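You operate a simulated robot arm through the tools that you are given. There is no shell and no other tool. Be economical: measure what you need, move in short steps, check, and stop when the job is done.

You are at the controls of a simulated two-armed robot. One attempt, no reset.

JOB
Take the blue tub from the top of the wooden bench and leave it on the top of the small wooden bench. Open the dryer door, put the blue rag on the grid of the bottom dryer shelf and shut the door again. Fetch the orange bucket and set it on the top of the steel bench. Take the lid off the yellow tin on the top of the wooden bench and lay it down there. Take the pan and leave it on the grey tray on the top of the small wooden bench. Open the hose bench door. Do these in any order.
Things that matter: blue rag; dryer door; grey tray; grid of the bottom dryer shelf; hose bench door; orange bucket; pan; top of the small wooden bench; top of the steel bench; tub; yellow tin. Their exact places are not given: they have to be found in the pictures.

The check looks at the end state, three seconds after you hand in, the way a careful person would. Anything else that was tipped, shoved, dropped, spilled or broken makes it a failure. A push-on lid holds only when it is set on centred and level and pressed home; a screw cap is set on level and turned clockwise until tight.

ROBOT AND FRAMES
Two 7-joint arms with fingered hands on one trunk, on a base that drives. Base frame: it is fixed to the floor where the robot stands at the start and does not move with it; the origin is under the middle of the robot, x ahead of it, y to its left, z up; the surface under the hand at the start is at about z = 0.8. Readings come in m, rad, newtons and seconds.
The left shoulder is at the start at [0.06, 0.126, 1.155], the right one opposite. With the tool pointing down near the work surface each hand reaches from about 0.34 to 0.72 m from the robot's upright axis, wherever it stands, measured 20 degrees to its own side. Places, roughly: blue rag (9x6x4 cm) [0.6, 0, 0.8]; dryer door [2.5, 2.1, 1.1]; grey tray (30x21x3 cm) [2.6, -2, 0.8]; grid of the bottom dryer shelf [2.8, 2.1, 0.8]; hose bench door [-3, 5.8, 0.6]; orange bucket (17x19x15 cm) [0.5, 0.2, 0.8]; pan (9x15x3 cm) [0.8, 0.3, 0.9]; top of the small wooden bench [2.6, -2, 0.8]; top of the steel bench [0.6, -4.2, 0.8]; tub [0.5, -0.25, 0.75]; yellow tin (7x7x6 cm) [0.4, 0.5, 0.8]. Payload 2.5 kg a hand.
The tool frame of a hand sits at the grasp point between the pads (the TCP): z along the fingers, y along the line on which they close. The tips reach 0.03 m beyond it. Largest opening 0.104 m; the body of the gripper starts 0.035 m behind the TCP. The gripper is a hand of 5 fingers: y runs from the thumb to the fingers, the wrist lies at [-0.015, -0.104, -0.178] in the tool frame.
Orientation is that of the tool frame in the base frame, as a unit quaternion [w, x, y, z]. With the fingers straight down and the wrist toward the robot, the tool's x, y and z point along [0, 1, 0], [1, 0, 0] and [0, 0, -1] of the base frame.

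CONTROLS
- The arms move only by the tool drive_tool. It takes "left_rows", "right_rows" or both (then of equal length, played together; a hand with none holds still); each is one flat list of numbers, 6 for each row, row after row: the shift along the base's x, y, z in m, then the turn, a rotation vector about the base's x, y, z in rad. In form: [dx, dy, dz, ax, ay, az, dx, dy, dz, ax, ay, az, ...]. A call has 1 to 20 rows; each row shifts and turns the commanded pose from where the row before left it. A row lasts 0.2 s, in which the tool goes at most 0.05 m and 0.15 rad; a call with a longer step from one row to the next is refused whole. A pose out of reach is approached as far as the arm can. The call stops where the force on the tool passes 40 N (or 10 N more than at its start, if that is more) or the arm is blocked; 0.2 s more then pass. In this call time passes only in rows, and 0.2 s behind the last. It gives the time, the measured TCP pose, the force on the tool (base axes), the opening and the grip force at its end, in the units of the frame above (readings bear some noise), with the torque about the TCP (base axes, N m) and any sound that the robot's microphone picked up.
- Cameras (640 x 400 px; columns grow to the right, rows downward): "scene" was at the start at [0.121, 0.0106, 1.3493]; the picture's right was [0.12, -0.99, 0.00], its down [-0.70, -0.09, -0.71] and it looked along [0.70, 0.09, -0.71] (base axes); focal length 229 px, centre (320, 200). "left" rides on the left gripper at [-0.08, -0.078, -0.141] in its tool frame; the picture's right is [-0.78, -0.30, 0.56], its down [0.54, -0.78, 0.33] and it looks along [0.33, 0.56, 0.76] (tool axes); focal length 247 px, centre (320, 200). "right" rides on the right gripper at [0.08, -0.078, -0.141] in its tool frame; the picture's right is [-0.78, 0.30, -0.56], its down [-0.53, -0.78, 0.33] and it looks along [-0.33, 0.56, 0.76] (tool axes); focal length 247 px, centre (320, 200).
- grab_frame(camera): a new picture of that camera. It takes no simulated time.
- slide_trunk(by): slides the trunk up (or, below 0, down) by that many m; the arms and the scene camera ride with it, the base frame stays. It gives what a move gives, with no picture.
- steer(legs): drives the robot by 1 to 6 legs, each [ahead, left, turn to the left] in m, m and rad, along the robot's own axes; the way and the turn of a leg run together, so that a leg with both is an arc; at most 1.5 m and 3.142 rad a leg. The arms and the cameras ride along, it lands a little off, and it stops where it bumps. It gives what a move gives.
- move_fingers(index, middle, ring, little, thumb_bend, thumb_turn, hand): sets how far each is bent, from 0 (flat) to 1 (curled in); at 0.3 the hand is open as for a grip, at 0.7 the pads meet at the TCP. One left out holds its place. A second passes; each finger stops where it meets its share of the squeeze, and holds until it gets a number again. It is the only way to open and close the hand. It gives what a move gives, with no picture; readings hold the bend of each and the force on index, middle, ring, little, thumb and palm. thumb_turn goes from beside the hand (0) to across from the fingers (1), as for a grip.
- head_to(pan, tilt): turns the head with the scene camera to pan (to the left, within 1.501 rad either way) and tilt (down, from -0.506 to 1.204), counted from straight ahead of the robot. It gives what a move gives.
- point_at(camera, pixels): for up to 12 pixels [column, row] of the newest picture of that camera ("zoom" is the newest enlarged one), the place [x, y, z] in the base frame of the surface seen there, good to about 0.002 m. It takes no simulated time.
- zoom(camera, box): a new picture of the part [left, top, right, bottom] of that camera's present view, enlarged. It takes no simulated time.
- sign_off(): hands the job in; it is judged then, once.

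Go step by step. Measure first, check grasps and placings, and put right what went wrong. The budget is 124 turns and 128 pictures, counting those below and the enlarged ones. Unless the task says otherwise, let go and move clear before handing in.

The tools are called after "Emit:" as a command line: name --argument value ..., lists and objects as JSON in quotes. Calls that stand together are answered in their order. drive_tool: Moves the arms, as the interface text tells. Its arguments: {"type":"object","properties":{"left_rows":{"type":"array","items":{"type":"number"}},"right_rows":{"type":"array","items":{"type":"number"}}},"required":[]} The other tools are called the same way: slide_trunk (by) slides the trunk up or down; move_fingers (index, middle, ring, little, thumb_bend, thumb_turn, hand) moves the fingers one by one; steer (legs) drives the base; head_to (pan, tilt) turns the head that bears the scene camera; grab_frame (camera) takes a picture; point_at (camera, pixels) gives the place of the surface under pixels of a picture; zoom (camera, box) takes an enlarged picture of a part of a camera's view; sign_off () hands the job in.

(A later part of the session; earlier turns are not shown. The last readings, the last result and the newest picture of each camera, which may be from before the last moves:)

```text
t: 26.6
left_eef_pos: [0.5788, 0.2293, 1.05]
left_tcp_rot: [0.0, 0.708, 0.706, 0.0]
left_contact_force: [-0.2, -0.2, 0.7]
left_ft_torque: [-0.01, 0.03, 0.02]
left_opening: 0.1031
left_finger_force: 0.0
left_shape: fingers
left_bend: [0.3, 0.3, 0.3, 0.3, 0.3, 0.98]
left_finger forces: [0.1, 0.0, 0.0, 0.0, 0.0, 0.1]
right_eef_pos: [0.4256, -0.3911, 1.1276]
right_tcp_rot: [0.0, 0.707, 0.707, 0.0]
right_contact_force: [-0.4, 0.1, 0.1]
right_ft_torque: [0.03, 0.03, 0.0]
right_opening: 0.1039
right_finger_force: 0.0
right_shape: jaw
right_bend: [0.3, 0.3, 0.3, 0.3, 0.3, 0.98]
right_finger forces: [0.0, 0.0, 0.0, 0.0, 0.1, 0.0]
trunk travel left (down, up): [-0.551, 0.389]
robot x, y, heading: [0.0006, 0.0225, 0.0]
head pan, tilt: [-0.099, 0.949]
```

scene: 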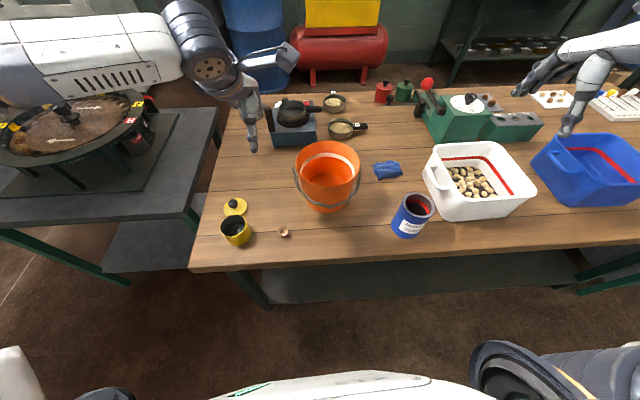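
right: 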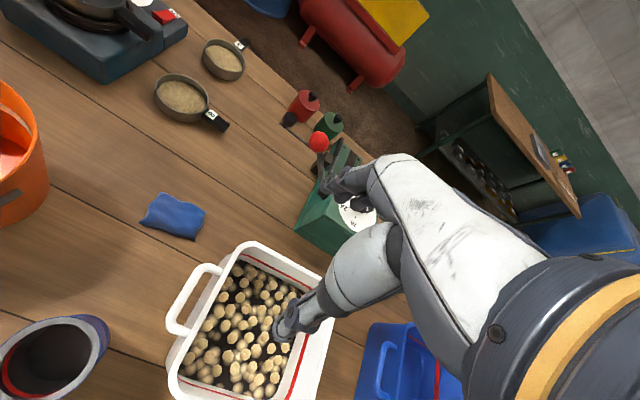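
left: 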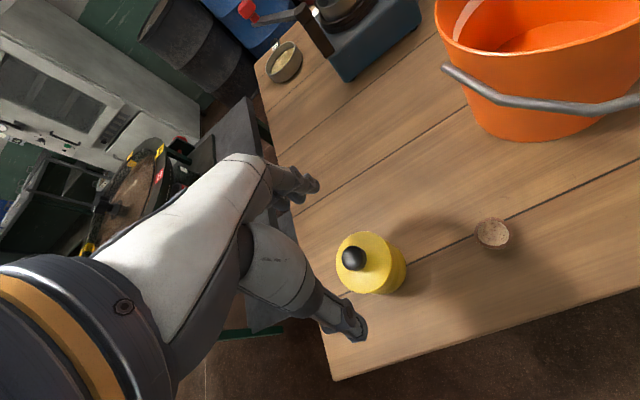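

The hand is right above the far rim. I'll descend so the rim sits between thumb and fingers, then check.

Emit:
drive_tool --left_rows '[0, 0, -0.03, 0, 0, 0, 0, 0, -0.03, 0, 0, 0, 0, 0, -0.025, 0, 0, 0, 0, 0, -0.025, 0, 0, 0, 0, 0.002, -0.022, 0, 0, 0]'

Emit:
grab_frame --camera "left"

Emit:
zoom --camera "scene" --box '[180, 90, 380, 215]'

```text
t: 27.8
left_eef_pos: [0.578, 0.2296, 0.9161]
left_tcp_rot: [0.001, 0.708, 0.706, 0.001]
left_contact_force: [0.5, 0.2, -0.7]
left_ft_torque: [-0.02, -0.03, 0.0]
left_opening: 0.1028
left_finger_force: 0.1
left_shape: fingers
left_bend: [0.3, 0.3, 0.3, 0.3, 0.3, 0.98]
left_finger forces: [0.0, 0.0, 0.0, 0.1, 0.1, 0.1]
right_eef_pos: [0.4263, -0.392, 1.1288]
right_tcp_rot: [0.0, 0.707, 0.707, 0.0]
right_contact_force: [-0.6, 0.7, 0.6]
right_ft_torque: [-0.02, -0.04, 0.0]
right_opening: 0.1039
right_finger_force: 0.0
right_shape: jaw
right_bend: [0.3, 0.3, 0.3, 0.3, 0.3, 0.98]
right_finger forces: [0.1, 0.0, 0.0, 0.0, 0.1, 0.1]
trunk travel left (down, up): [-0.551, 0.389]
robot x, y, heading: [0.0014, 0.0243, -0.005]
head pan, tilt: [-0.099, 0.949]
```

```text
102 pictures are left
```

left: 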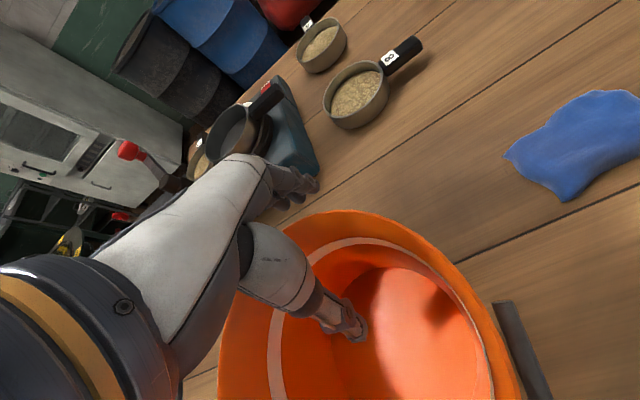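

```text
3.20 times, centred on (280, 152) of scene
```

zoom: 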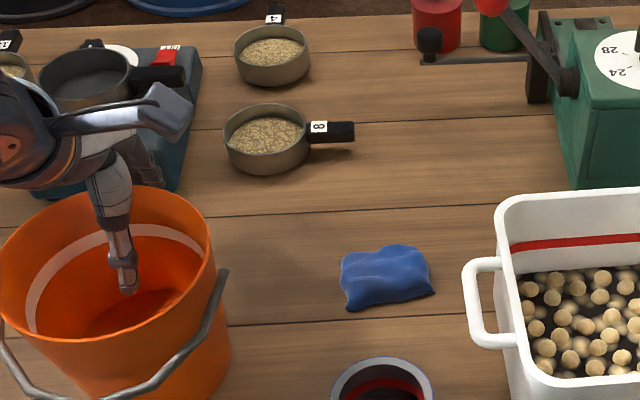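

The thumb is inside the bucket and the fingers are outside. I'll close firmly and test the lift.

Emit:
move_fingers --hand "left" --index 0.85 --middle 0.85 --ring 0.85 --little 0.85 --thumb_bend 0.85

Emit:
drive_tool --left_rows '[0, 0, 0.01, 0, 0, 0, 0, 0, 0.015, 0, 0, 0, 0, 0, 0.025, 0, 0, 0]'

Emit:
zoom --camera "scene" --box '[160, 80, 400, 230]'

```text
t: 28.8
left_eef_pos: [0.5776, 0.23, 0.9161]
left_tcp_rot: [0.0, 0.708, 0.706, 0.0]
left_contact_force: [-0.2, -0.1, -1.7]
left_ft_torque: [0.06, -0.03, 0.01]
left_opening: 0.0
left_finger_force: 16.5
left_shape: fingers
left_bend: [0.76, 0.85, 0.84, 0.85, 0.77, 0.92]
left_finger forces: [16.5, 0.0, 0.0, 0.0, 16.4, 0.0]
right_eef_pos: [0.4268, -0.3912, 1.1267]
right_tcp_rot: [-0.001, 0.708, 0.706, 0.0]
right_contact_force: [0.2, -0.4, -0.2]
right_ft_torque: [-0.01, -0.04, 0.01]
right_opening: 0.1039
right_finger_force: 0.1
right_shape: jaw
right_bend: [0.3, 0.3, 0.3, 0.3, 0.3, 0.98]
right_finger forces: [0.0, 0.0, 0.0, 0.1, 0.1, 0.0]
trunk travel left (down, up): [-0.551, 0.389]
robot x, y, heading: [-0.0046, 0.0233, 0.002]
head pan, tilt: [-0.099, 0.949]
```

```text
t: 29.6
left_eef_pos: [0.5794, 0.231, 0.966]
left_tcp_rot: [0.0, 0.707, 0.707, 0.0]
left_contact_force: [0.1, 0.3, -1.9]
left_ft_torque: [0.1, -0.05, 0.02]
left_opening: 0.0
left_finger_force: 17.7
left_shape: fingers
left_bend: [0.76, 0.85, 0.84, 0.85, 0.77, 0.92]
left_finger forces: [17.6, 0.0, 0.0, 0.1, 17.4, 0.0]
right_eef_pos: [0.4259, -0.3908, 1.1295]
right_tcp_rot: [-0.001, 0.707, 0.707, 0.0]
right_contact_force: [-0.9, -0.9, 1.2]
right_ft_torque: [0.0, 0.01, -0.02]
right_opening: 0.1038
right_finger_force: 0.1
right_shape: jaw
right_bend: [0.3, 0.3, 0.3, 0.3, 0.3, 0.98]
right_finger forces: [0.0, 0.0, 0.0, 0.0, 0.2, 0.1]
trunk travel left (down, up): [-0.551, 0.389]
robot x, y, heading: [-0.0006, 0.0248, -0.003]
head pan, tilt: [-0.099, 0.949]
```

```text
2.67 times, centred on (280, 155) of scene
```

zoom: 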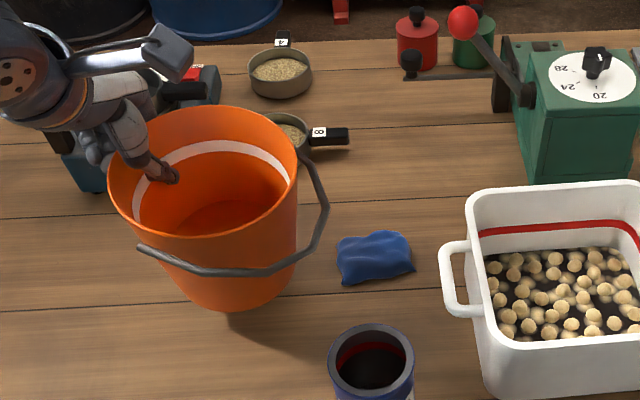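

The bucket is up with a firm index–thumb pinch and is light, about 2 N. I'll raise it, move right toward the blue tub and look at the tub.

Emit:
drive_tool --left_rows '[-0.01, 0, 0.03, 0, 0, 0, -0.02, 0, 0.03, 0, 0, 0, -0.02, 0, 0.03, 0, 0, 0, -0.02, 0, 0.03, 0, 0, 0, -0.01, 0, 0.03, 0, 0, 0]'

Emit:
steer --legs '[[0, -0.42, 0]]'

Emit:
head_to --pan -0.35 --tilt 0.95

Emit:
grab_frame --camera "scene"

```text
t: 30.8
left_eef_pos: [0.4959, 0.2309, 1.1169]
left_tcp_rot: [0.0, 0.708, 0.707, 0.0]
left_contact_force: [-0.3, 1.0, -1.5]
left_ft_torque: [0.09, -0.04, 0.0]
left_opening: 0.0
left_finger_force: 18.1
left_shape: fingers
left_bend: [0.76, 0.85, 0.84, 0.85, 0.77, 0.92]
left_finger forces: [17.4, 0.0, 0.1, 0.0, 17.4, 0.0]
right_eef_pos: [0.426, -0.3915, 1.1286]
right_tcp_rot: [0.0, 0.707, 0.707, 0.0]
right_contact_force: [0.5, 0.2, -0.4]
right_ft_torque: [0.03, 0.03, 0.0]
right_opening: 0.1035
right_finger_force: 0.0
right_shape: jaw
right_bend: [0.3, 0.3, 0.3, 0.3, 0.3, 0.98]
right_finger forces: [0.0, 0.0, 0.0, 0.0, 0.0, 0.1]
trunk travel left (down, up): [-0.551, 0.389]
robot x, y, heading: [-0.0008, 0.0261, 0.001]
head pan, tilt: [-0.099, 0.949]
```

```text
t: 33.4
left_eef_pos: [0.4974, -0.1915, 1.1173]
left_tcp_rot: [0.0, 0.705, 0.709, 0.0]
left_contact_force: [0.1, -0.4, -1.2]
left_ft_torque: [0.11, -0.08, -0.01]
left_opening: 0.0
left_finger_force: 17.5
left_shape: fingers
left_bend: [0.76, 0.85, 0.84, 0.85, 0.77, 0.92]
left_finger forces: [17.2, 0.0, 0.1, 0.1, 17.3, 0.0]
right_eef_pos: [0.4295, -0.8144, 1.1269]
right_tcp_rot: [-0.001, 0.705, 0.71, -0.001]
right_contact_force: [0.7, -0.7, 0.0]
right_ft_torque: [-0.01, -0.01, 0.0]
right_opening: 0.1039
right_finger_force: 0.1
right_shape: jaw
right_bend: [0.3, 0.3, 0.3, 0.3, 0.3, 0.98]
right_finger forces: [0.0, 0.0, 0.1, 0.0, 0.1, 0.0]
trunk travel left (down, up): [-0.551, 0.389]
robot x, y, heading: [0.0048, -0.4001, 0.006]
head pan, tilt: [-0.099, 0.949]
```

```text
t: 34.2
left_eef_pos: [0.4973, -0.191, 1.1166]
left_tcp_rot: [-0.001, 0.705, 0.709, -0.001]
left_contact_force: [1.0, -0.6, -2.2]
left_ft_torque: [0.11, -0.06, -0.04]
left_opening: 0.0
left_finger_force: 17.2
left_shape: fingers
left_bend: [0.76, 0.85, 0.84, 0.85, 0.77, 0.92]
left_finger forces: [17.2, 0.0, 0.1, 0.0, 17.1, 0.0]
right_eef_pos: [0.4299, -0.8139, 1.1276]
right_tcp_rot: [-0.001, 0.705, 0.709, 0.0]
right_contact_force: [0.2, 0.2, 0.2]
right_ft_torque: [-0.01, -0.01, -0.04]
right_opening: 0.1038
right_finger_force: 0.1
right_shape: jaw
right_bend: [0.3, 0.3, 0.3, 0.3, 0.3, 0.98]
right_finger forces: [0.0, 0.0, 0.0, 0.0, 0.1, 0.0]
trunk travel left (down, up): [-0.551, 0.389]
robot x, y, heading: [-0.0003, -0.3993, 0.009]
head pan, tilt: [-0.351, 0.949]
```

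```text
99 pictures are left
```

scene: 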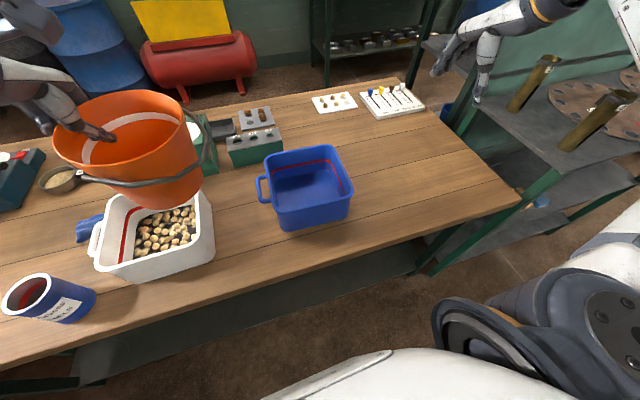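

The blue tub is at (305,187), with its near rim between (281,212) and (353,190). I'll measure its rim.

Emit:
point_at --camera "scene" --pixels '[[264, 156], [330, 148], [352, 192], [282, 211], [318, 204], [297, 152], [345, 170], [270, 180], [305, 185], [262, 190], [318, 222], [520, 205]]'

Emit:
zoom --camera "scene" --box '[240, 130, 380, 240]'

```text
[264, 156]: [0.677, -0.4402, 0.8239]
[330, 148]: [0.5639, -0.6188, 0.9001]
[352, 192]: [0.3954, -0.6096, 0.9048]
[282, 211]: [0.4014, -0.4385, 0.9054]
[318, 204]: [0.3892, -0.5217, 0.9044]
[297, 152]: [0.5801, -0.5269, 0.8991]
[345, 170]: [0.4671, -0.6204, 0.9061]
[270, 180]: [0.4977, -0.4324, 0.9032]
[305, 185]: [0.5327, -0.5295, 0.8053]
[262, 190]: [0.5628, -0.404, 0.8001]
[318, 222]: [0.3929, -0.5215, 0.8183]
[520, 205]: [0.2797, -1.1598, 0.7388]
```

```text
3.64 times, centred on (310, 185) of scene
```

zoom: 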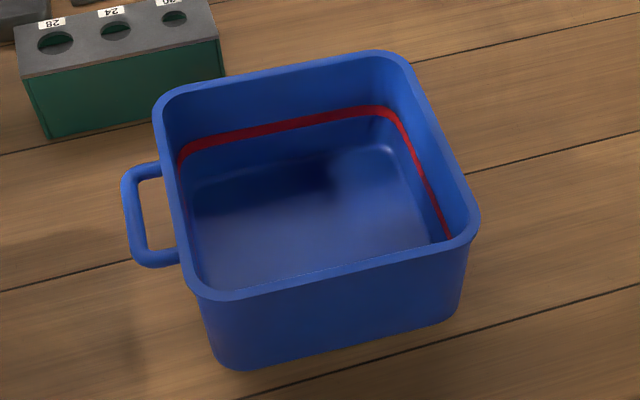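

The tub's rim spans x 0.39–0.58 and y −0.435 to −0.62 at z≈0.905. I'll take the right hand over the middle of the near wall and down around it.

Emit:
drive_tool --right_rows '[0, 0.045, 0, 0, 0, 0, -0.006, 0.045, 0, 0, 0, 0, -0.006, 0.045, 0, 0, 0, 0, -0.006, 0.045, -0.02, 0, 0, 0, -0.006, 0.045, -0.03, 0, 0, 0, -0.006, 0.04, -0.03, 0, 0, 0, -0.006, 0.022, -0.04, 0, 0, 0]'

Emit:
grab_frame --camera "right"

```text
refused: row 5 steps farther than a row can; nothing moved
```

```text
97 pictures are left
```

right: 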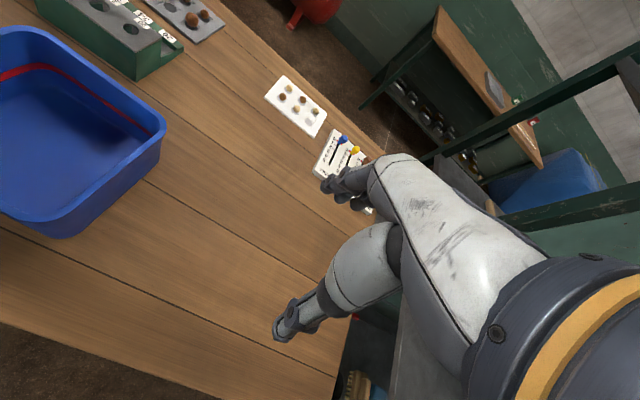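

One row was too long, so I'm resending with shorter steps.

Emit:
drive_tool --right_rows '[0, 0.045, 0, 0, 0, 0, -0.006, 0.045, 0, 0, 0, 0, -0.006, 0.045, 0, 0, 0, 0, -0.006, 0.045, 0, 0, 0, 0, -0.006, 0.045, 0, 0, 0, 0, -0.006, 0.042, 0, 0, 0, 0, -0.006, 0.02, -0.04, 0, 0, 0, 0, 0, -0.045, 0, 0, 0, 0, 0, -0.045, 0, 0, 0]'

Emit:
grab_frame --camera "right"

Emit:
zoom --camera "scene" --box '[230, 130, 390, 240]'

```text
t: 36.2
left_eef_pos: [0.4968, -0.1937, 1.1157]
left_tcp_rot: [0.0, 0.705, 0.709, 0.0]
left_contact_force: [0.2, -0.3, -2.8]
left_ft_torque: [0.12, -0.02, -0.04]
left_opening: 0.0
left_finger_force: 17.4
left_shape: fingers
left_bend: [0.76, 0.85, 0.84, 0.85, 0.77, 0.92]
left_finger forces: [17.4, 0.0, 0.0, 0.1, 17.2, 0.0]
right_eef_pos: [0.3948, -0.5265, 0.998]
right_tcp_rot: [0.0, 0.705, 0.71, 0.0]
right_contact_force: [-0.4, 0.3, -0.8]
right_ft_torque: [0.01, -0.01, 0.03]
right_opening: 0.1035
right_finger_force: 0.0
right_shape: jaw
right_bend: [0.3, 0.3, 0.3, 0.3, 0.3, 0.98]
right_finger forces: [0.0, 0.0, 0.0, 0.0, 0.0, 0.1]
trunk travel left (down, up): [-0.551, 0.389]
robot x, y, heading: [-0.002, -0.3996, 0.007]
head pan, tilt: [-0.351, 0.949]
```

```text
96 pictures are left
```

right: 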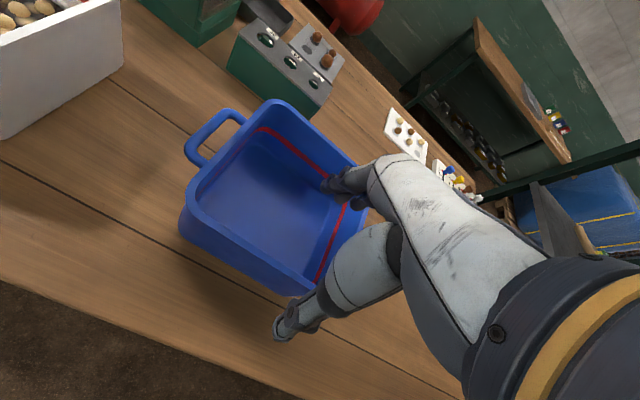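

```text
3.64 times, centred on (310, 185) of scene
```

zoom: 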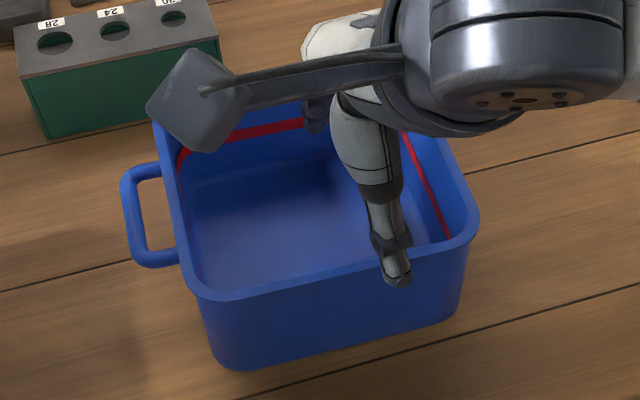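

The thumb is robot-side of the near wall and the fingers are over the inside. I'll descend, close and test-lift slightly.

Emit:
drive_tool --right_rows '[0, 0, -0.04, 0, 0, 0, 0, 0, -0.04, 0, 0, 0, 0, 0, -0.036, 0, 0, 0]'

Emit:
move_fingers --hand "right" --index 0.9 --middle 0.9 --ring 0.9 --little 0.9 --thumb_bend 0.9

Emit:
drive_tool --right_rows '[0, 0, 0.01, 0, 0, 0, 0, 0, 0.01, 0, 0, 0, 0, 0, 0.015, 0, 0, 0]'

Emit:
zoom --camera "scene" --box '[200, 100, 420, 260]'

```text
t: 37.0
left_eef_pos: [0.4969, -0.1914, 1.1166]
left_tcp_rot: [0.0, 0.705, 0.709, 0.0]
left_contact_force: [0.2, -0.8, -1.3]
left_ft_torque: [0.1, -0.07, -0.03]
left_opening: 0.0
left_finger_force: 17.2
left_shape: fingers
left_bend: [0.76, 0.85, 0.84, 0.85, 0.77, 0.92]
left_finger forces: [17.3, 0.1, 0.0, 0.0, 17.2, 0.0]
right_eef_pos: [0.3946, -0.5248, 0.8832]
right_tcp_rot: [0.001, 0.705, 0.71, 0.0]
right_contact_force: [-0.7, -0.9, -0.2]
right_ft_torque: [0.02, 0.02, -0.02]
right_opening: 0.1038
right_finger_force: 0.1
right_shape: jaw
right_bend: [0.3, 0.3, 0.3, 0.3, 0.3, 0.98]
right_finger forces: [0.1, 0.1, 0.0, 0.1, 0.1, 0.0]
trunk travel left (down, up): [-0.551, 0.389]
robot x, y, heading: [0.0015, -0.4015, 0.01]
head pan, tilt: [-0.351, 0.949]
```

```text
t: 38.0
left_eef_pos: [0.4967, -0.1914, 1.117]
left_tcp_rot: [0.0, 0.705, 0.709, 0.001]
left_contact_force: [0.2, 0.3, -1.4]
left_ft_torque: [0.11, -0.02, -0.03]
left_opening: 0.0
left_finger_force: 17.4
left_shape: fingers
left_bend: [0.76, 0.85, 0.84, 0.85, 0.77, 0.92]
left_finger forces: [17.3, 0.0, 0.0, 0.1, 17.4, 0.1]
right_eef_pos: [0.3965, -0.5252, 0.8827]
right_tcp_rot: [0.0, 0.705, 0.709, 0.0]
right_contact_force: [0.7, 0.4, -1.2]
right_ft_torque: [-0.15, -0.11, 0.08]
right_opening: 0.0002
right_finger_force: 19.7
right_shape: fingers
right_bend: [0.76, 0.9, 0.89, 0.9, 0.82, 0.9]
right_finger forces: [20.5, 0.0, 0.0, 0.0, 20.3, 0.0]
trunk travel left (down, up): [-0.551, 0.389]
robot x, y, heading: [0.0046, -0.4013, 0.005]
head pan, tilt: [-0.351, 0.949]
```

```text
t: 38.8
left_eef_pos: [0.4973, -0.1919, 1.1155]
left_tcp_rot: [0.0, 0.705, 0.709, 0.0]
left_contact_force: [-0.1, 0.6, -1.3]
left_ft_torque: [0.1, -0.07, -0.02]
left_opening: 0.0
left_finger_force: 17.1
left_shape: fingers
left_bend: [0.76, 0.85, 0.84, 0.85, 0.77, 0.92]
left_finger forces: [17.3, 0.0, 0.1, 0.0, 17.3, 0.0]
right_eef_pos: [0.3949, -0.5269, 0.9169]
right_tcp_rot: [-0.001, 0.705, 0.709, 0.0]
right_contact_force: [-0.4, 0.4, -1.3]
right_ft_torque: [0.18, 0.06, 0.01]
right_opening: 0.0
right_finger_force: 19.2
right_shape: fingers
right_bend: [0.76, 0.9, 0.89, 0.9, 0.82, 0.9]
right_finger forces: [19.7, 0.1, 0.0, 0.1, 19.6, 0.1]
trunk travel left (down, up): [-0.551, 0.389]
robot x, y, heading: [0.0007, -0.401, 0.005]
head pan, tilt: [-0.351, 0.949]
```

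```text
2.50 times, centred on (310, 180) of scene
```

zoom: 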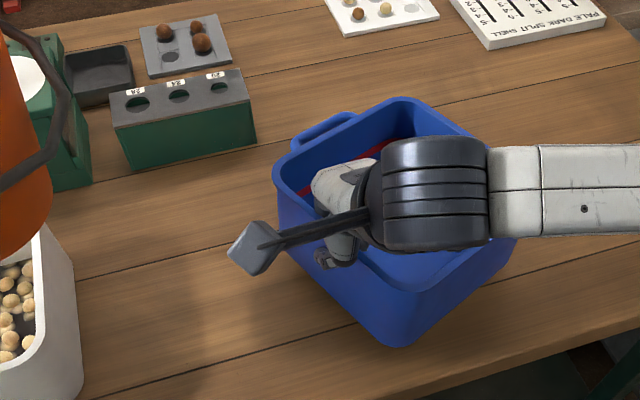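

Only index and thumb bear, and the tub yawed about that pinch, though the load is light. I'll raise a bit more and look at whether it hangs level.

Emit:
drive_tool --right_rows '[0, 0, 0.02, 0, 0, 0, 0, 0, 0.03, 0, 0, 0]'

Emit:
grab_frame --camera "right"

Emit:
zoom --camera "scene" --box '[200, 100, 420, 260]'

Emit:
point_at --camera "zoom" --pixels '[[405, 98], [280, 180], [390, 275], [490, 245], [430, 120], [400, 335], [320, 130]]'

```text
t: 39.4
left_eef_pos: [0.4964, -0.1915, 1.1157]
left_tcp_rot: [0.0, 0.705, 0.709, 0.0]
left_contact_force: [0.3, 0.5, -0.6]
left_ft_torque: [0.09, -0.05, 0.02]
left_opening: 0.0
left_finger_force: 17.4
left_shape: fingers
left_bend: [0.76, 0.85, 0.84, 0.85, 0.77, 0.92]
left_finger forces: [17.3, 0.0, 0.0, 0.0, 17.3, 0.0]
right_eef_pos: [0.394, -0.5273, 0.9671]
right_tcp_rot: [0.0, 0.705, 0.709, 0.0]
right_contact_force: [0.3, -0.8, -2.0]
right_ft_torque: [0.13, 0.08, 0.02]
right_opening: 0.0
right_finger_force: 19.5
right_shape: fingers
right_bend: [0.76, 0.9, 0.89, 0.9, 0.82, 0.9]
right_finger forces: [19.9, 0.1, 0.0, 0.1, 19.8, 0.0]
trunk travel left (down, up): [-0.551, 0.389]
robot x, y, heading: [0.001, -0.396, 0.005]
head pan, tilt: [-0.351, 0.949]
```

```text
93 pictures are left
```

right: 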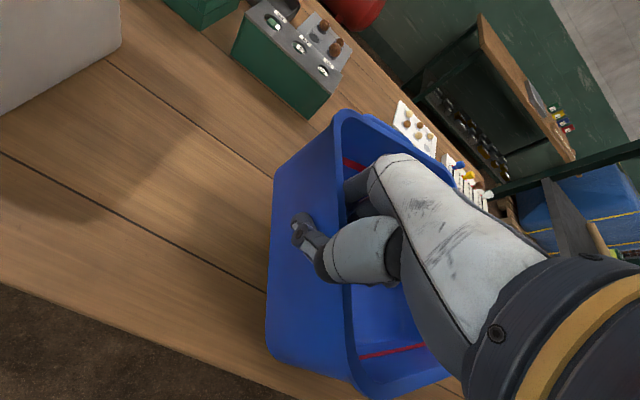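

```text
2.50 times, centred on (310, 180) of scene
```

zoom: 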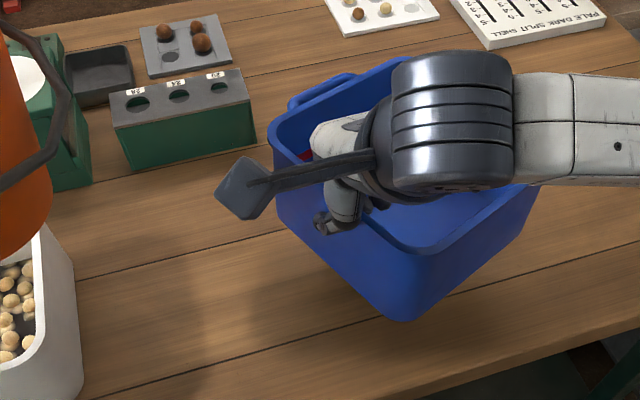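

```text
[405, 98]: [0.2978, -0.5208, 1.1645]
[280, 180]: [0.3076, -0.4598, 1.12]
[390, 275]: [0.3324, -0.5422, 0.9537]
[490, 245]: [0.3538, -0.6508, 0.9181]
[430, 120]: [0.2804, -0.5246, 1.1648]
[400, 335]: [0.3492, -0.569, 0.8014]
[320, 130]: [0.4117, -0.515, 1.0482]
```

The tub hangs tilted, with its right rim at 0.918 and left rim at 0.954. A flatter grip would be safer, so I'll set it back down, open the hand and regrip with even finger bends.

Emit:
drive_tool --right_rows '[0, 0, -0.03, 0, 0, 0, 0, 0, -0.03, 0, 0, 0, 0, 0, -0.015, 0, 0, 0, 0, 0, -0.008, 0, 0, 0]'

Emit:
move_fingers --hand "right" --index 0.3 --middle 0.3 --ring 0.3 --little 0.3 --thumb_bend 0.3 --thumb_turn 0.98

Emit:
drive_tool --right_rows '[0, 0, 0.04, 0, 0, 0, 0, 0, 0.045, 0, 0, 0, 0, 0, 0.045, 0, 0, 0, 0, -0.04, 0.02, 0, 0, 0, 0, -0.045, 0, 0, 0, 0, 0, -0.045, 0, 0, 0, 0]'

Emit:
zoom --camera "scene" --box '[200, 100, 420, 260]'

```text
t: 40.4
left_eef_pos: [0.4975, -0.1919, 1.1164]
left_tcp_rot: [0.0, 0.705, 0.709, 0.0]
left_contact_force: [0.1, 0.8, -1.7]
left_ft_torque: [0.1, -0.05, -0.01]
left_opening: 0.0003
left_finger_force: 17.3
left_shape: fingers
left_bend: [0.76, 0.85, 0.84, 0.85, 0.77, 0.92]
left_finger forces: [17.3, 0.1, 0.1, 0.0, 17.4, 0.1]
right_eef_pos: [0.393, -0.5275, 0.8831]
right_tcp_rot: [0.001, 0.705, 0.71, 0.001]
right_contact_force: [0.4, 0.4, 0.1]
right_ft_torque: [-0.16, -0.09, 0.09]
right_opening: 0.0004
right_finger_force: 21.5
right_shape: fingers
right_bend: [0.76, 0.9, 0.89, 0.9, 0.82, 0.9]
right_finger forces: [21.0, 0.0, 0.0, 0.0, 21.6, 0.0]
trunk travel left (down, up): [-0.551, 0.389]
robot x, y, heading: [-0.001, -0.4012, 0.008]
head pan, tilt: [-0.351, 0.949]
```

```text
t: 41.4
left_eef_pos: [0.4977, -0.1914, 1.1166]
left_tcp_rot: [0.0, 0.706, 0.708, 0.0]
left_contact_force: [-0.3, -0.1, -1.8]
left_ft_torque: [0.09, -0.02, -0.02]
left_opening: 0.0
left_finger_force: 17.3
left_shape: fingers
left_bend: [0.76, 0.85, 0.84, 0.85, 0.77, 0.92]
left_finger forces: [17.3, 0.0, 0.1, 0.0, 17.4, 0.0]
right_eef_pos: [0.3923, -0.527, 0.884]
right_tcp_rot: [0.001, 0.705, 0.71, 0.0]
right_contact_force: [-0.4, -0.3, -0.6]
right_ft_torque: [-0.02, 0.07, 0.02]
right_opening: 0.103
right_finger_force: 0.0
right_shape: fingers
right_bend: [0.3, 0.3, 0.3, 0.3, 0.3, 0.96]
right_finger forces: [0.0, 0.0, 0.1, 0.0, 0.0, 0.0]
trunk travel left (down, up): [-0.551, 0.389]
robot x, y, heading: [0.0029, -0.4022, 0.005]
head pan, tilt: [-0.351, 0.949]
```

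```text
t: 42.8
left_eef_pos: [0.496, -0.193, 1.1162]
left_tcp_rot: [0.001, 0.705, 0.709, 0.001]
left_contact_force: [0.0, -0.1, -2.1]
left_ft_torque: [0.09, -0.04, -0.02]
left_opening: 0.0001
left_finger_force: 17.8
left_shape: fingers
left_bend: [0.76, 0.85, 0.84, 0.85, 0.77, 0.92]
left_finger forces: [17.3, 0.1, 0.0, 0.0, 17.3, 0.0]
right_eef_pos: [0.3942, -0.656, 1.036]
right_tcp_rot: [0.0, 0.705, 0.709, 0.0]
right_contact_force: [-0.1, 0.4, -0.7]
right_ft_torque: [0.0, -0.02, 0.02]
right_opening: 0.1031
right_finger_force: 0.0
right_shape: fingers
right_bend: [0.3, 0.3, 0.3, 0.3, 0.3, 0.96]
right_finger forces: [0.0, 0.0, 0.0, 0.0, 0.0, 0.0]
trunk travel left (down, up): [-0.551, 0.389]
robot x, y, heading: [0.0003, -0.3989, 0.012]
head pan, tilt: [-0.351, 0.949]
```

```text
2.50 times, centred on (310, 180) of scene
```

zoom: 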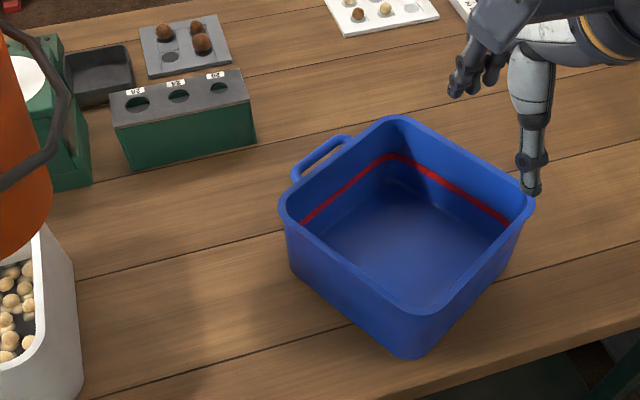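

The tub sits flat again but yawed. I'll measure its rim corners to align the hand to the near-left wall.

Emit:
point_at --camera "zoom" --pixels '[[300, 230], [320, 247], [345, 268], [370, 290], [345, 272], [460, 285], [500, 245], [350, 142], [470, 162], [415, 312]]'

```text
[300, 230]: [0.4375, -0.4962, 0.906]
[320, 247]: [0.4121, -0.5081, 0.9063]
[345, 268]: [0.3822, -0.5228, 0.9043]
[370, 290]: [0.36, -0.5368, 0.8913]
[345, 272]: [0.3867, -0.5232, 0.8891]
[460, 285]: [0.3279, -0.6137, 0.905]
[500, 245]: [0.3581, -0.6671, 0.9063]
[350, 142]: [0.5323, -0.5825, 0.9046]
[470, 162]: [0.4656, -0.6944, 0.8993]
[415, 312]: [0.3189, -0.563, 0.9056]
```

I'll grip the near-right wall at (0.350,−0.653), with the hand yawed +0.5 rad. I'll use even finger bends of about 0.74.

Emit:
drive_tool --right_rows '[-0.011, 0.001, 0, 0, 0, 0.128, -0.011, 0.001, 0, 0, 0, 0.128, -0.011, 0.001, 0, 0, 0, 0.128, -0.011, 0, 0, 0, 0, 0.126, 0, 0, -0.045, 0, 0, 0, 0, 0, -0.03, 0, 0, 0]'

Emit:
zoom --camera "scene" --box '[200, 100, 420, 260]'

Emit:
grab_frame --camera "right"

```text
t: 44.2
left_eef_pos: [0.4956, -0.1917, 1.1154]
left_tcp_rot: [0.0, 0.706, 0.708, 0.0]
left_contact_force: [1.1, -0.2, -1.5]
left_ft_torque: [0.12, -0.06, -0.01]
left_opening: 0.0003
left_finger_force: 17.3
left_shape: fingers
left_bend: [0.76, 0.85, 0.84, 0.85, 0.77, 0.92]
left_finger forces: [17.4, 0.0, 0.0, 0.0, 17.3, 0.0]
right_eef_pos: [0.3495, -0.6519, 0.9602]
right_tcp_rot: [0.001, 0.503, 0.864, 0.001]
right_contact_force: [-0.1, 1.0, -0.4]
right_ft_torque: [0.0, 0.02, 0.01]
right_opening: 0.1031
right_finger_force: 0.0
right_shape: fingers
right_bend: [0.3, 0.3, 0.3, 0.3, 0.3, 0.96]
right_finger forces: [0.0, 0.0, 0.0, 0.0, 0.0, 0.0]
trunk travel left (down, up): [-0.551, 0.389]
robot x, y, heading: [0.004, -0.3996, 0.01]
head pan, tilt: [-0.351, 0.949]
```

```text
2.50 times, centred on (310, 180) of scene
```

zoom: 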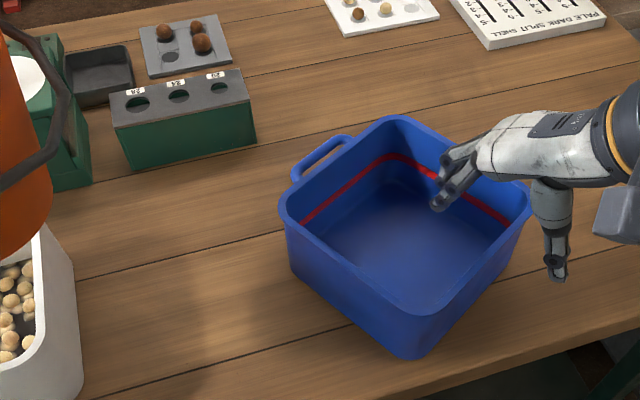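

```text
89 pictures are left
```

right: 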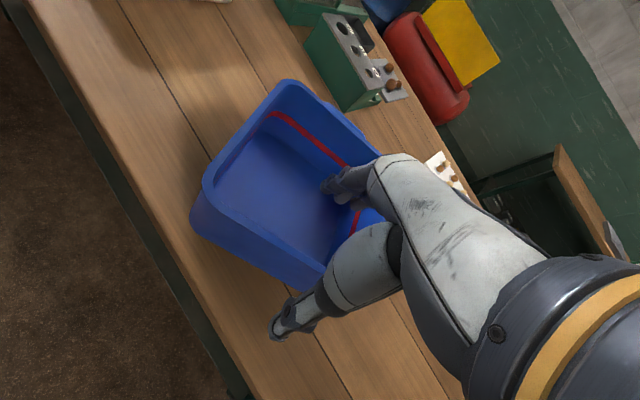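

The alignment is good and fingers straddle the wall. I'll nudge 2 cm toward the wall's centre, descend and close evenly.

Emit:
drive_tool --right_rows '[-0.01, 0.017, 0, 0, 0, 0, 0, 0, -0.04, 0, 0, 0, 0, 0, -0.038, 0, 0, 0]'

Emit:
move_fingers --hand "right" --index 0.7 --middle 0.7 --ring 0.7 --little 0.7 --thumb_bend 0.75

Emit:
zoom --camera "scene" --box '[200, 100, 420, 260]'

```text
t: 45.0
left_eef_pos: [0.4963, -0.1909, 1.1168]
left_tcp_rot: [0.0, 0.705, 0.709, 0.001]
left_contact_force: [1.0, 0.0, -1.4]
left_ft_torque: [0.05, -0.05, 0.01]
left_opening: 0.0001
left_finger_force: 16.9
left_shape: fingers
left_bend: [0.76, 0.85, 0.84, 0.85, 0.77, 0.92]
left_finger forces: [17.4, 0.1, 0.1, 0.0, 17.2, 0.0]
right_eef_pos: [0.342, -0.6378, 0.8808]
right_tcp_rot: [0.0, 0.503, 0.864, 0.0]
right_contact_force: [0.4, 0.0, -0.5]
right_ft_torque: [0.03, -0.03, 0.03]
right_opening: 0.1032
right_finger_force: 0.0
right_shape: fingers
right_bend: [0.3, 0.3, 0.3, 0.3, 0.3, 0.96]
right_finger forces: [0.0, 0.0, 0.0, 0.1, 0.0, 0.1]
trunk travel left (down, up): [-0.551, 0.389]
robot x, y, heading: [0.0027, -0.3983, 0.011]
head pan, tilt: [-0.351, 0.949]
```

```text
t: 46.0
left_eef_pos: [0.4967, -0.1909, 1.1181]
left_tcp_rot: [0.0, 0.706, 0.709, 0.0]
left_contact_force: [-0.1, -0.3, -1.2]
left_ft_torque: [0.12, -0.04, -0.04]
left_opening: 0.0001
left_finger_force: 17.3
left_shape: fingers
left_bend: [0.76, 0.85, 0.84, 0.85, 0.77, 0.92]
left_finger forces: [17.5, 0.0, 0.1, 0.1, 17.3, 0.0]
right_eef_pos: [0.3419, -0.6373, 0.8804]
right_tcp_rot: [0.0, 0.502, 0.865, 0.0]
right_contact_force: [0.1, 1.0, 0.0]
right_ft_torque: [0.01, 0.0, 0.02]
right_opening: 0.001
right_finger_force: 3.9
right_shape: fingers
right_bend: [0.68, 0.69, 0.69, 0.7, 0.72, 1.0]
right_finger forces: [1.8, 1.6, 0.8, 0.0, 4.2, 0.0]
trunk travel left (down, up): [-0.551, 0.389]
robot x, y, heading: [0.0041, -0.3975, 0.009]
head pan, tilt: [-0.351, 0.949]
```

```text
2.50 times, centred on (310, 180) of scene
```

zoom: 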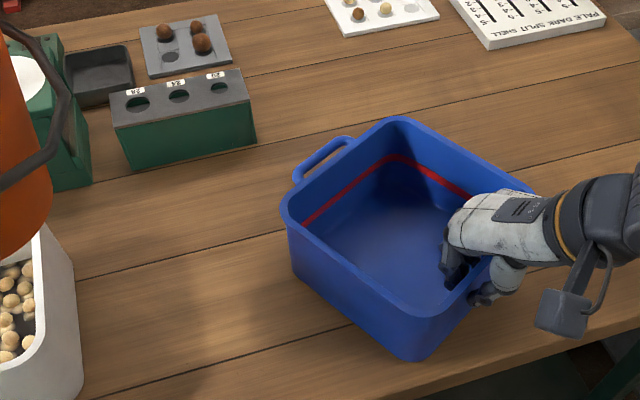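

Now index, middle, ring and thumb all touch evenly. I'll tighten moderately and lift.

Emit:
move_fingers --hand "right" --index 0.75 --middle 0.76 --ring 0.74 --thumb_bend 0.85

Emit:
drive_tool --right_rows '[0, 0, 0.015, 0, 0, 0, 0, 0, 0.025, 0, 0, 0, 0, 0, 0.03, 0, 0, 0]'

Emit:
zoom --camera "scene" --box '[200, 100, 420, 260]'

```text
t: 47.0
left_eef_pos: [0.4962, -0.1919, 1.1167]
left_tcp_rot: [0.0, 0.705, 0.709, 0.0]
left_contact_force: [0.1, -0.2, -1.6]
left_ft_torque: [0.12, -0.06, 0.0]
left_opening: 0.0001
left_finger_force: 16.7
left_shape: fingers
left_bend: [0.76, 0.85, 0.84, 0.85, 0.77, 0.92]
left_finger forces: [17.5, 0.1, 0.0, 0.0, 17.3, 0.0]
right_eef_pos: [0.3422, -0.6379, 0.8812]
right_tcp_rot: [0.0, 0.503, 0.865, -0.001]
right_contact_force: [0.2, 0.3, -0.3]
right_ft_torque: [0.06, 0.01, 0.06]
right_opening: 0.0
right_finger_force: 15.4
right_shape: fingers
right_bend: [0.73, 0.74, 0.74, 0.7, 0.75, 0.99]
right_finger forces: [11.0, 4.7, 0.0, 0.1, 15.5, 0.0]
trunk travel left (down, up): [-0.551, 0.389]
robot x, y, heading: [0.0002, -0.3998, 0.002]
head pan, tilt: [-0.351, 0.949]
```

```text
t: 47.8
left_eef_pos: [0.4975, -0.1916, 1.1163]
left_tcp_rot: [0.001, 0.706, 0.709, 0.0]
left_contact_force: [0.3, -0.1, -1.1]
left_ft_torque: [0.08, -0.04, 0.01]
left_opening: 0.0
left_finger_force: 16.7
left_shape: fingers
left_bend: [0.76, 0.85, 0.84, 0.85, 0.77, 0.92]
left_finger forces: [17.3, 0.1, 0.1, 0.0, 17.4, 0.0]
right_eef_pos: [0.341, -0.6346, 0.9511]
right_tcp_rot: [0.0, 0.503, 0.864, 0.0]
right_contact_force: [-0.1, -0.4, -2.1]
right_ft_torque: [0.03, 0.19, -0.04]
right_opening: 0.0
right_finger_force: 18.6
right_shape: fingers
right_bend: [0.73, 0.74, 0.74, 0.7, 0.75, 0.98]
right_finger forces: [12.0, 5.9, 0.4, 0.1, 17.6, 0.0]
trunk travel left (down, up): [-0.551, 0.389]
robot x, y, heading: [-0.0019, -0.4034, 0.008]
head pan, tilt: [-0.351, 0.949]
```

```text
2.50 times, centred on (310, 180) of scene
```

zoom: 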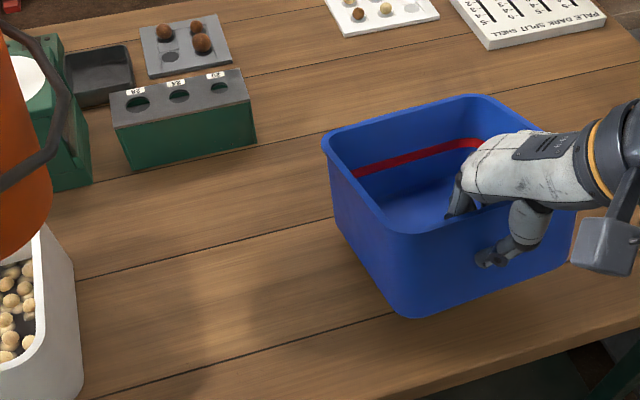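

The tub hangs level on a three-finger grip. I'll raise it clear, back off and strafe down the aisle toward the steel bench.

Emit:
drive_tool --right_rows '[0, 0, 0.04, 0, 0, 0, 0, 0, 0.04, 0, 0, 0, 0, 0, 0.04, 0, 0, 0, 0, 0, 0.03, 0, 0, 0]'

Emit:
steer --legs '[[-0.5, 0, 0], [0, -1.3, 0], [0, -1.3, 0], [0, -0.6, 0]]'

Emit:
head_to --pan -0.3 --tilt 0.5

Emit:
grab_frame --camera "scene"

```text
t: 48.8
left_eef_pos: [0.4972, -0.1913, 1.1145]
left_tcp_rot: [0.0, 0.705, 0.709, 0.0]
left_contact_force: [0.5, -0.7, -1.8]
left_ft_torque: [0.11, -0.1, -0.02]
left_opening: 0.0001
left_finger_force: 17.9
left_shape: fingers
left_bend: [0.76, 0.85, 0.84, 0.85, 0.77, 0.92]
left_finger forces: [17.4, 0.0, 0.0, 0.0, 17.4, 0.1]
right_eef_pos: [0.3412, -0.6389, 1.1]
right_tcp_rot: [-0.001, 0.503, 0.864, 0.0]
right_contact_force: [0.0, 0.2, -1.8]
right_ft_torque: [0.02, 0.21, 0.0]
right_opening: 0.0
right_finger_force: 17.3
right_shape: fingers
right_bend: [0.73, 0.74, 0.74, 0.7, 0.75, 0.98]
right_finger forces: [11.8, 5.6, 0.3, 0.0, 17.0, 0.0]
trunk travel left (down, up): [-0.551, 0.389]
robot x, y, heading: [-0.0002, -0.401, 0.002]
head pan, tilt: [-0.351, 0.949]
```

```text
t: 67.1
left_eef_pos: [0.0158, -3.419, 1.1151]
left_tcp_rot: [0.0, 0.704, 0.71, 0.0]
left_contact_force: [-0.3, -0.7, -1.5]
left_ft_torque: [0.09, -0.04, -0.02]
left_opening: 0.0
left_finger_force: 18.0
left_shape: fingers
left_bend: [0.76, 0.85, 0.84, 0.85, 0.77, 0.92]
left_finger forces: [17.7, 0.0, 0.0, 0.1, 17.5, 0.0]
right_eef_pos: [-0.1388, -3.866, 1.1011]
right_tcp_rot: [0.0, 0.502, 0.865, 0.001]
right_contact_force: [-0.3, -0.5, -2.3]
right_ft_torque: [0.0, 0.18, 0.01]
right_opening: 0.0001
right_finger_force: 17.1
right_shape: fingers
right_bend: [0.73, 0.74, 0.74, 0.7, 0.75, 0.98]
right_finger forces: [12.1, 5.3, 0.3, 0.0, 16.9, 0.0]
trunk travel left (down, up): [-0.551, 0.389]
robot x, y, heading: [-0.4797, -3.6286, 0.01]
head pan, tilt: [-0.351, 0.949]
```

```text
t: 68.0
left_eef_pos: [0.0166, -3.4182, 1.1165]
left_tcp_rot: [0.0, 0.704, 0.711, 0.0]
left_contact_force: [0.0, 0.4, -2.0]
left_ft_torque: [0.09, -0.04, 0.05]
left_opening: 0.0
left_finger_force: 17.6
left_shape: fingers
left_bend: [0.76, 0.85, 0.84, 0.85, 0.77, 0.92]
left_finger forces: [17.5, 0.0, 0.0, 0.0, 17.7, 0.0]
right_eef_pos: [-0.1391, -3.8652, 1.1013]
right_tcp_rot: [-0.001, 0.502, 0.865, 0.0]
right_contact_force: [0.0, 0.0, -2.3]
right_ft_torque: [0.01, 0.19, -0.05]
right_opening: 0.0002
right_finger_force: 18.1
right_shape: fingers
right_bend: [0.73, 0.74, 0.74, 0.7, 0.75, 0.98]
right_finger forces: [12.1, 5.3, 0.3, 0.1, 17.0, 0.1]
trunk travel left (down, up): [-0.551, 0.389]
robot x, y, heading: [-0.4786, -3.6259, 0.009]
head pan, tilt: [-0.3, 0.499]
```

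```text
86 pictures are left
```

scene: 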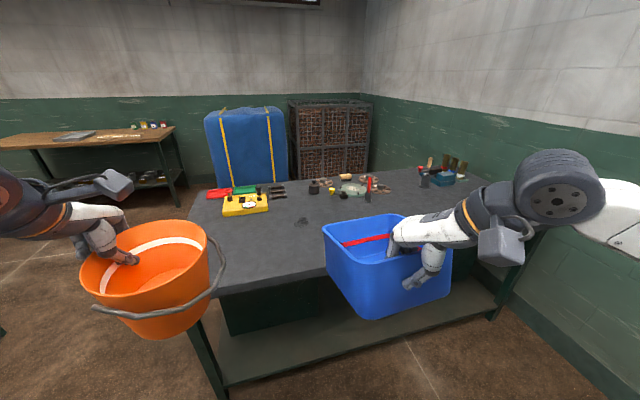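

The steel bench has free space at about (270,240), and the small bench at (90,140) is visible through a gap to the left. I'll measure both.

Emit:
point_at --camera "scene" --pixels '[[218, 292], [270, 240], [245, 213], [300, 222], [190, 205], [300, 260], [172, 130], [75, 135], [5, 147], [35, 265], [150, 215], [180, 205]]'

Emit:
head_to --pan 0.7 --tilt 0.4

Emit:
grab_frame --camera "scene"

```text
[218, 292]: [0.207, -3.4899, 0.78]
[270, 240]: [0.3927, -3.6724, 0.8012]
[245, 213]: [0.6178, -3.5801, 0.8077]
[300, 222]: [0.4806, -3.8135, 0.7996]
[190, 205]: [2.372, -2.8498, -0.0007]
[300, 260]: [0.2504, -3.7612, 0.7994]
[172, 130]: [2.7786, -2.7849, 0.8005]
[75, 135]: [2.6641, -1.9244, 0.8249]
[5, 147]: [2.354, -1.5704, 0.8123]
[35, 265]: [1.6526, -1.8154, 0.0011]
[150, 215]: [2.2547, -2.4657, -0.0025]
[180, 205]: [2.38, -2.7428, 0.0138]
```

```text
t: 69.3
left_eef_pos: [0.0164, -3.418, 1.1167]
left_tcp_rot: [0.0, 0.704, 0.71, 0.0]
left_contact_force: [-0.4, -0.6, -1.2]
left_ft_torque: [0.08, 0.0, 0.02]
left_opening: 0.0
left_finger_force: 17.5
left_shape: fingers
left_bend: [0.76, 0.85, 0.84, 0.85, 0.77, 0.92]
left_finger forces: [17.5, 0.0, 0.0, 0.0, 17.6, 0.0]
right_eef_pos: [-0.1393, -3.8666, 1.1018]
right_tcp_rot: [0.001, 0.503, 0.864, 0.0]
right_contact_force: [-0.8, -0.9, -2.1]
right_ft_torque: [0.02, 0.18, -0.02]
right_opening: 0.0
right_finger_force: 16.7
right_shape: fingers
right_bend: [0.73, 0.74, 0.74, 0.7, 0.75, 0.98]
right_finger forces: [12.0, 5.4, 0.2, 0.0, 16.9, 0.0]
trunk travel left (down, up): [-0.551, 0.389]
robot x, y, heading: [-0.4818, -3.6281, 0.011]
head pan, tilt: [0.7, 0.4]
```

```text
85 pictures are left
```

scene: 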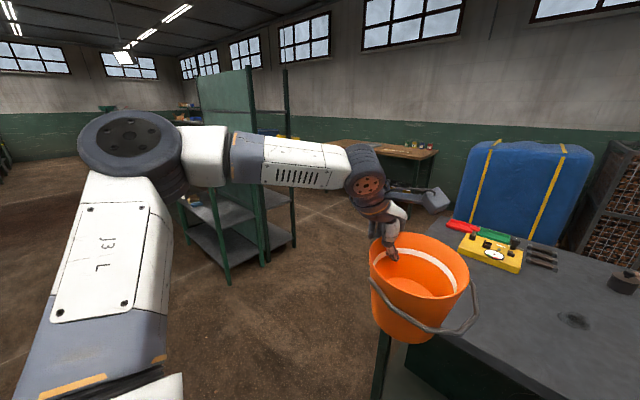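

There is a wide passage at y≈−2.75, and the bench front edge is at x≈0.2. I'll move in so the bucket lands at about (0.38,−3.75).

Emit:
steer --legs '[[0, -0.33, 0], [0.38, 0, 0]]'

Emit:
head_to --pan 0.2 --tilt 0.8

Emit:
grab_frame --camera "scene"

```text
t: 73.5
left_eef_pos: [0.4045, -3.75, 1.1169]
left_tcp_rot: [-0.001, 0.704, 0.71, -0.001]
left_contact_force: [0.9, 1.1, -2.1]
left_ft_torque: [0.12, -0.04, -0.01]
left_opening: 0.0
left_finger_force: 17.5
left_shape: fingers
left_bend: [0.76, 0.85, 0.84, 0.85, 0.77, 0.92]
left_finger forces: [17.7, 0.0, 0.0, 0.1, 17.6, 0.0]
right_eef_pos: [0.2486, -4.1977, 1.1003]
right_tcp_rot: [0.0, 0.502, 0.865, 0.0]
right_contact_force: [0.1, -0.6, -2.3]
right_ft_torque: [0.05, 0.18, -0.02]
right_opening: 0.0001
right_finger_force: 17.2
right_shape: fingers
right_bend: [0.73, 0.74, 0.74, 0.7, 0.75, 0.98]
right_finger forces: [12.0, 5.3, 0.2, 0.1, 16.9, 0.0]
trunk travel left (down, up): [-0.551, 0.389]
robot x, y, heading: [-0.091, -3.9646, 0.008]
head pan, tilt: [0.7, 0.4]
```

```text
t: 74.4
left_eef_pos: [0.4051, -3.7495, 1.117]
left_tcp_rot: [0.001, 0.703, 0.711, -0.001]
left_contact_force: [0.2, 0.3, -1.9]
left_ft_torque: [0.11, -0.07, -0.02]
left_opening: 0.0003
left_finger_force: 17.6
left_shape: fingers
left_bend: [0.76, 0.85, 0.84, 0.85, 0.77, 0.92]
left_finger forces: [17.6, 0.0, 0.1, 0.0, 17.6, 0.0]
right_eef_pos: [0.2485, -4.1975, 1.101]
right_tcp_rot: [0.0, 0.502, 0.865, 0.0]
right_contact_force: [0.7, -0.4, -2.1]
right_ft_torque: [0.04, 0.2, -0.03]
right_opening: 0.0
right_finger_force: 17.2
right_shape: fingers
right_bend: [0.73, 0.74, 0.74, 0.7, 0.75, 0.98]
right_finger forces: [12.1, 5.3, 0.4, 0.1, 16.9, 0.1]
trunk travel left (down, up): [-0.551, 0.389]
robot x, y, heading: [-0.0913, -3.9558, 0.002]
head pan, tilt: [0.201, 0.799]
```

```text
84 pictures are left
```

scene: 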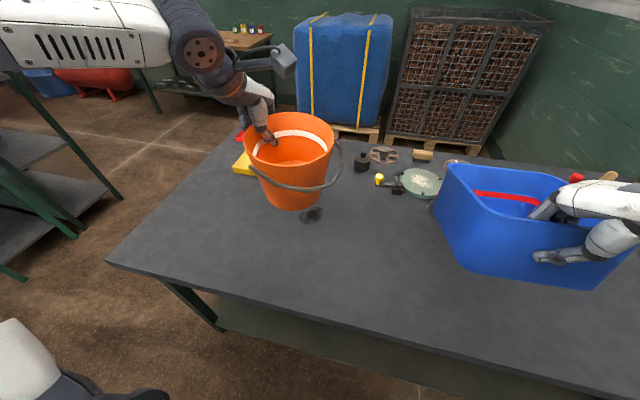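

The bucket is over a clear area; a dark spot at (312,215) will stay behind it. I'll lower it to the surface.

Emit:
drive_tool --left_rows '[0.01, 0, -0.04, 0, 0, 0, 0.01, 0, -0.04, 0, 0, 0, 0.01, 0, -0.04, 0, 0, 0, 0, 0, -0.04, 0, 0, 0, 0, 0, -0.02, 0, 0, 0, 0, 0, -0.008, 0, 0, 0, 0, 0, -0.006, 0, 0, 0]'

Emit:
zoom --camera "scene" --box '[170, 90, 410, 250]'

```text
t: 76.0
left_eef_pos: [0.4338, -3.7498, 0.9222]
left_tcp_rot: [0.001, 0.704, 0.71, 0.0]
left_contact_force: [-0.1, -0.5, -1.5]
left_ft_torque: [0.1, -0.04, 0.02]
left_opening: 0.0
left_finger_force: 17.9
left_shape: fingers
left_bend: [0.77, 0.85, 0.85, 0.85, 0.78, 0.92]
left_finger forces: [17.6, 0.0, 0.1, 0.0, 17.5, 0.0]
right_eef_pos: [0.248, -4.1975, 1.1004]
right_tcp_rot: [0.0, 0.502, 0.865, 0.001]
right_contact_force: [0.0, 0.2, -1.7]
right_ft_torque: [0.03, 0.18, -0.02]
right_opening: 0.0
right_finger_force: 17.2
right_shape: fingers
right_bend: [0.73, 0.74, 0.74, 0.7, 0.75, 0.98]
right_finger forces: [12.0, 5.3, 0.3, 0.0, 16.8, 0.0]
trunk travel left (down, up): [-0.551, 0.389]
robot x, y, heading: [-0.0935, -3.9623, 0.006]
head pan, tilt: [0.201, 0.799]
```

```text
2.50 times, centred on (290, 170) of scene
```

zoom: 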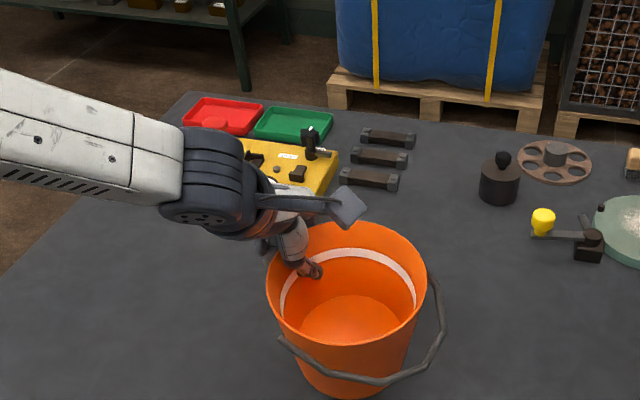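

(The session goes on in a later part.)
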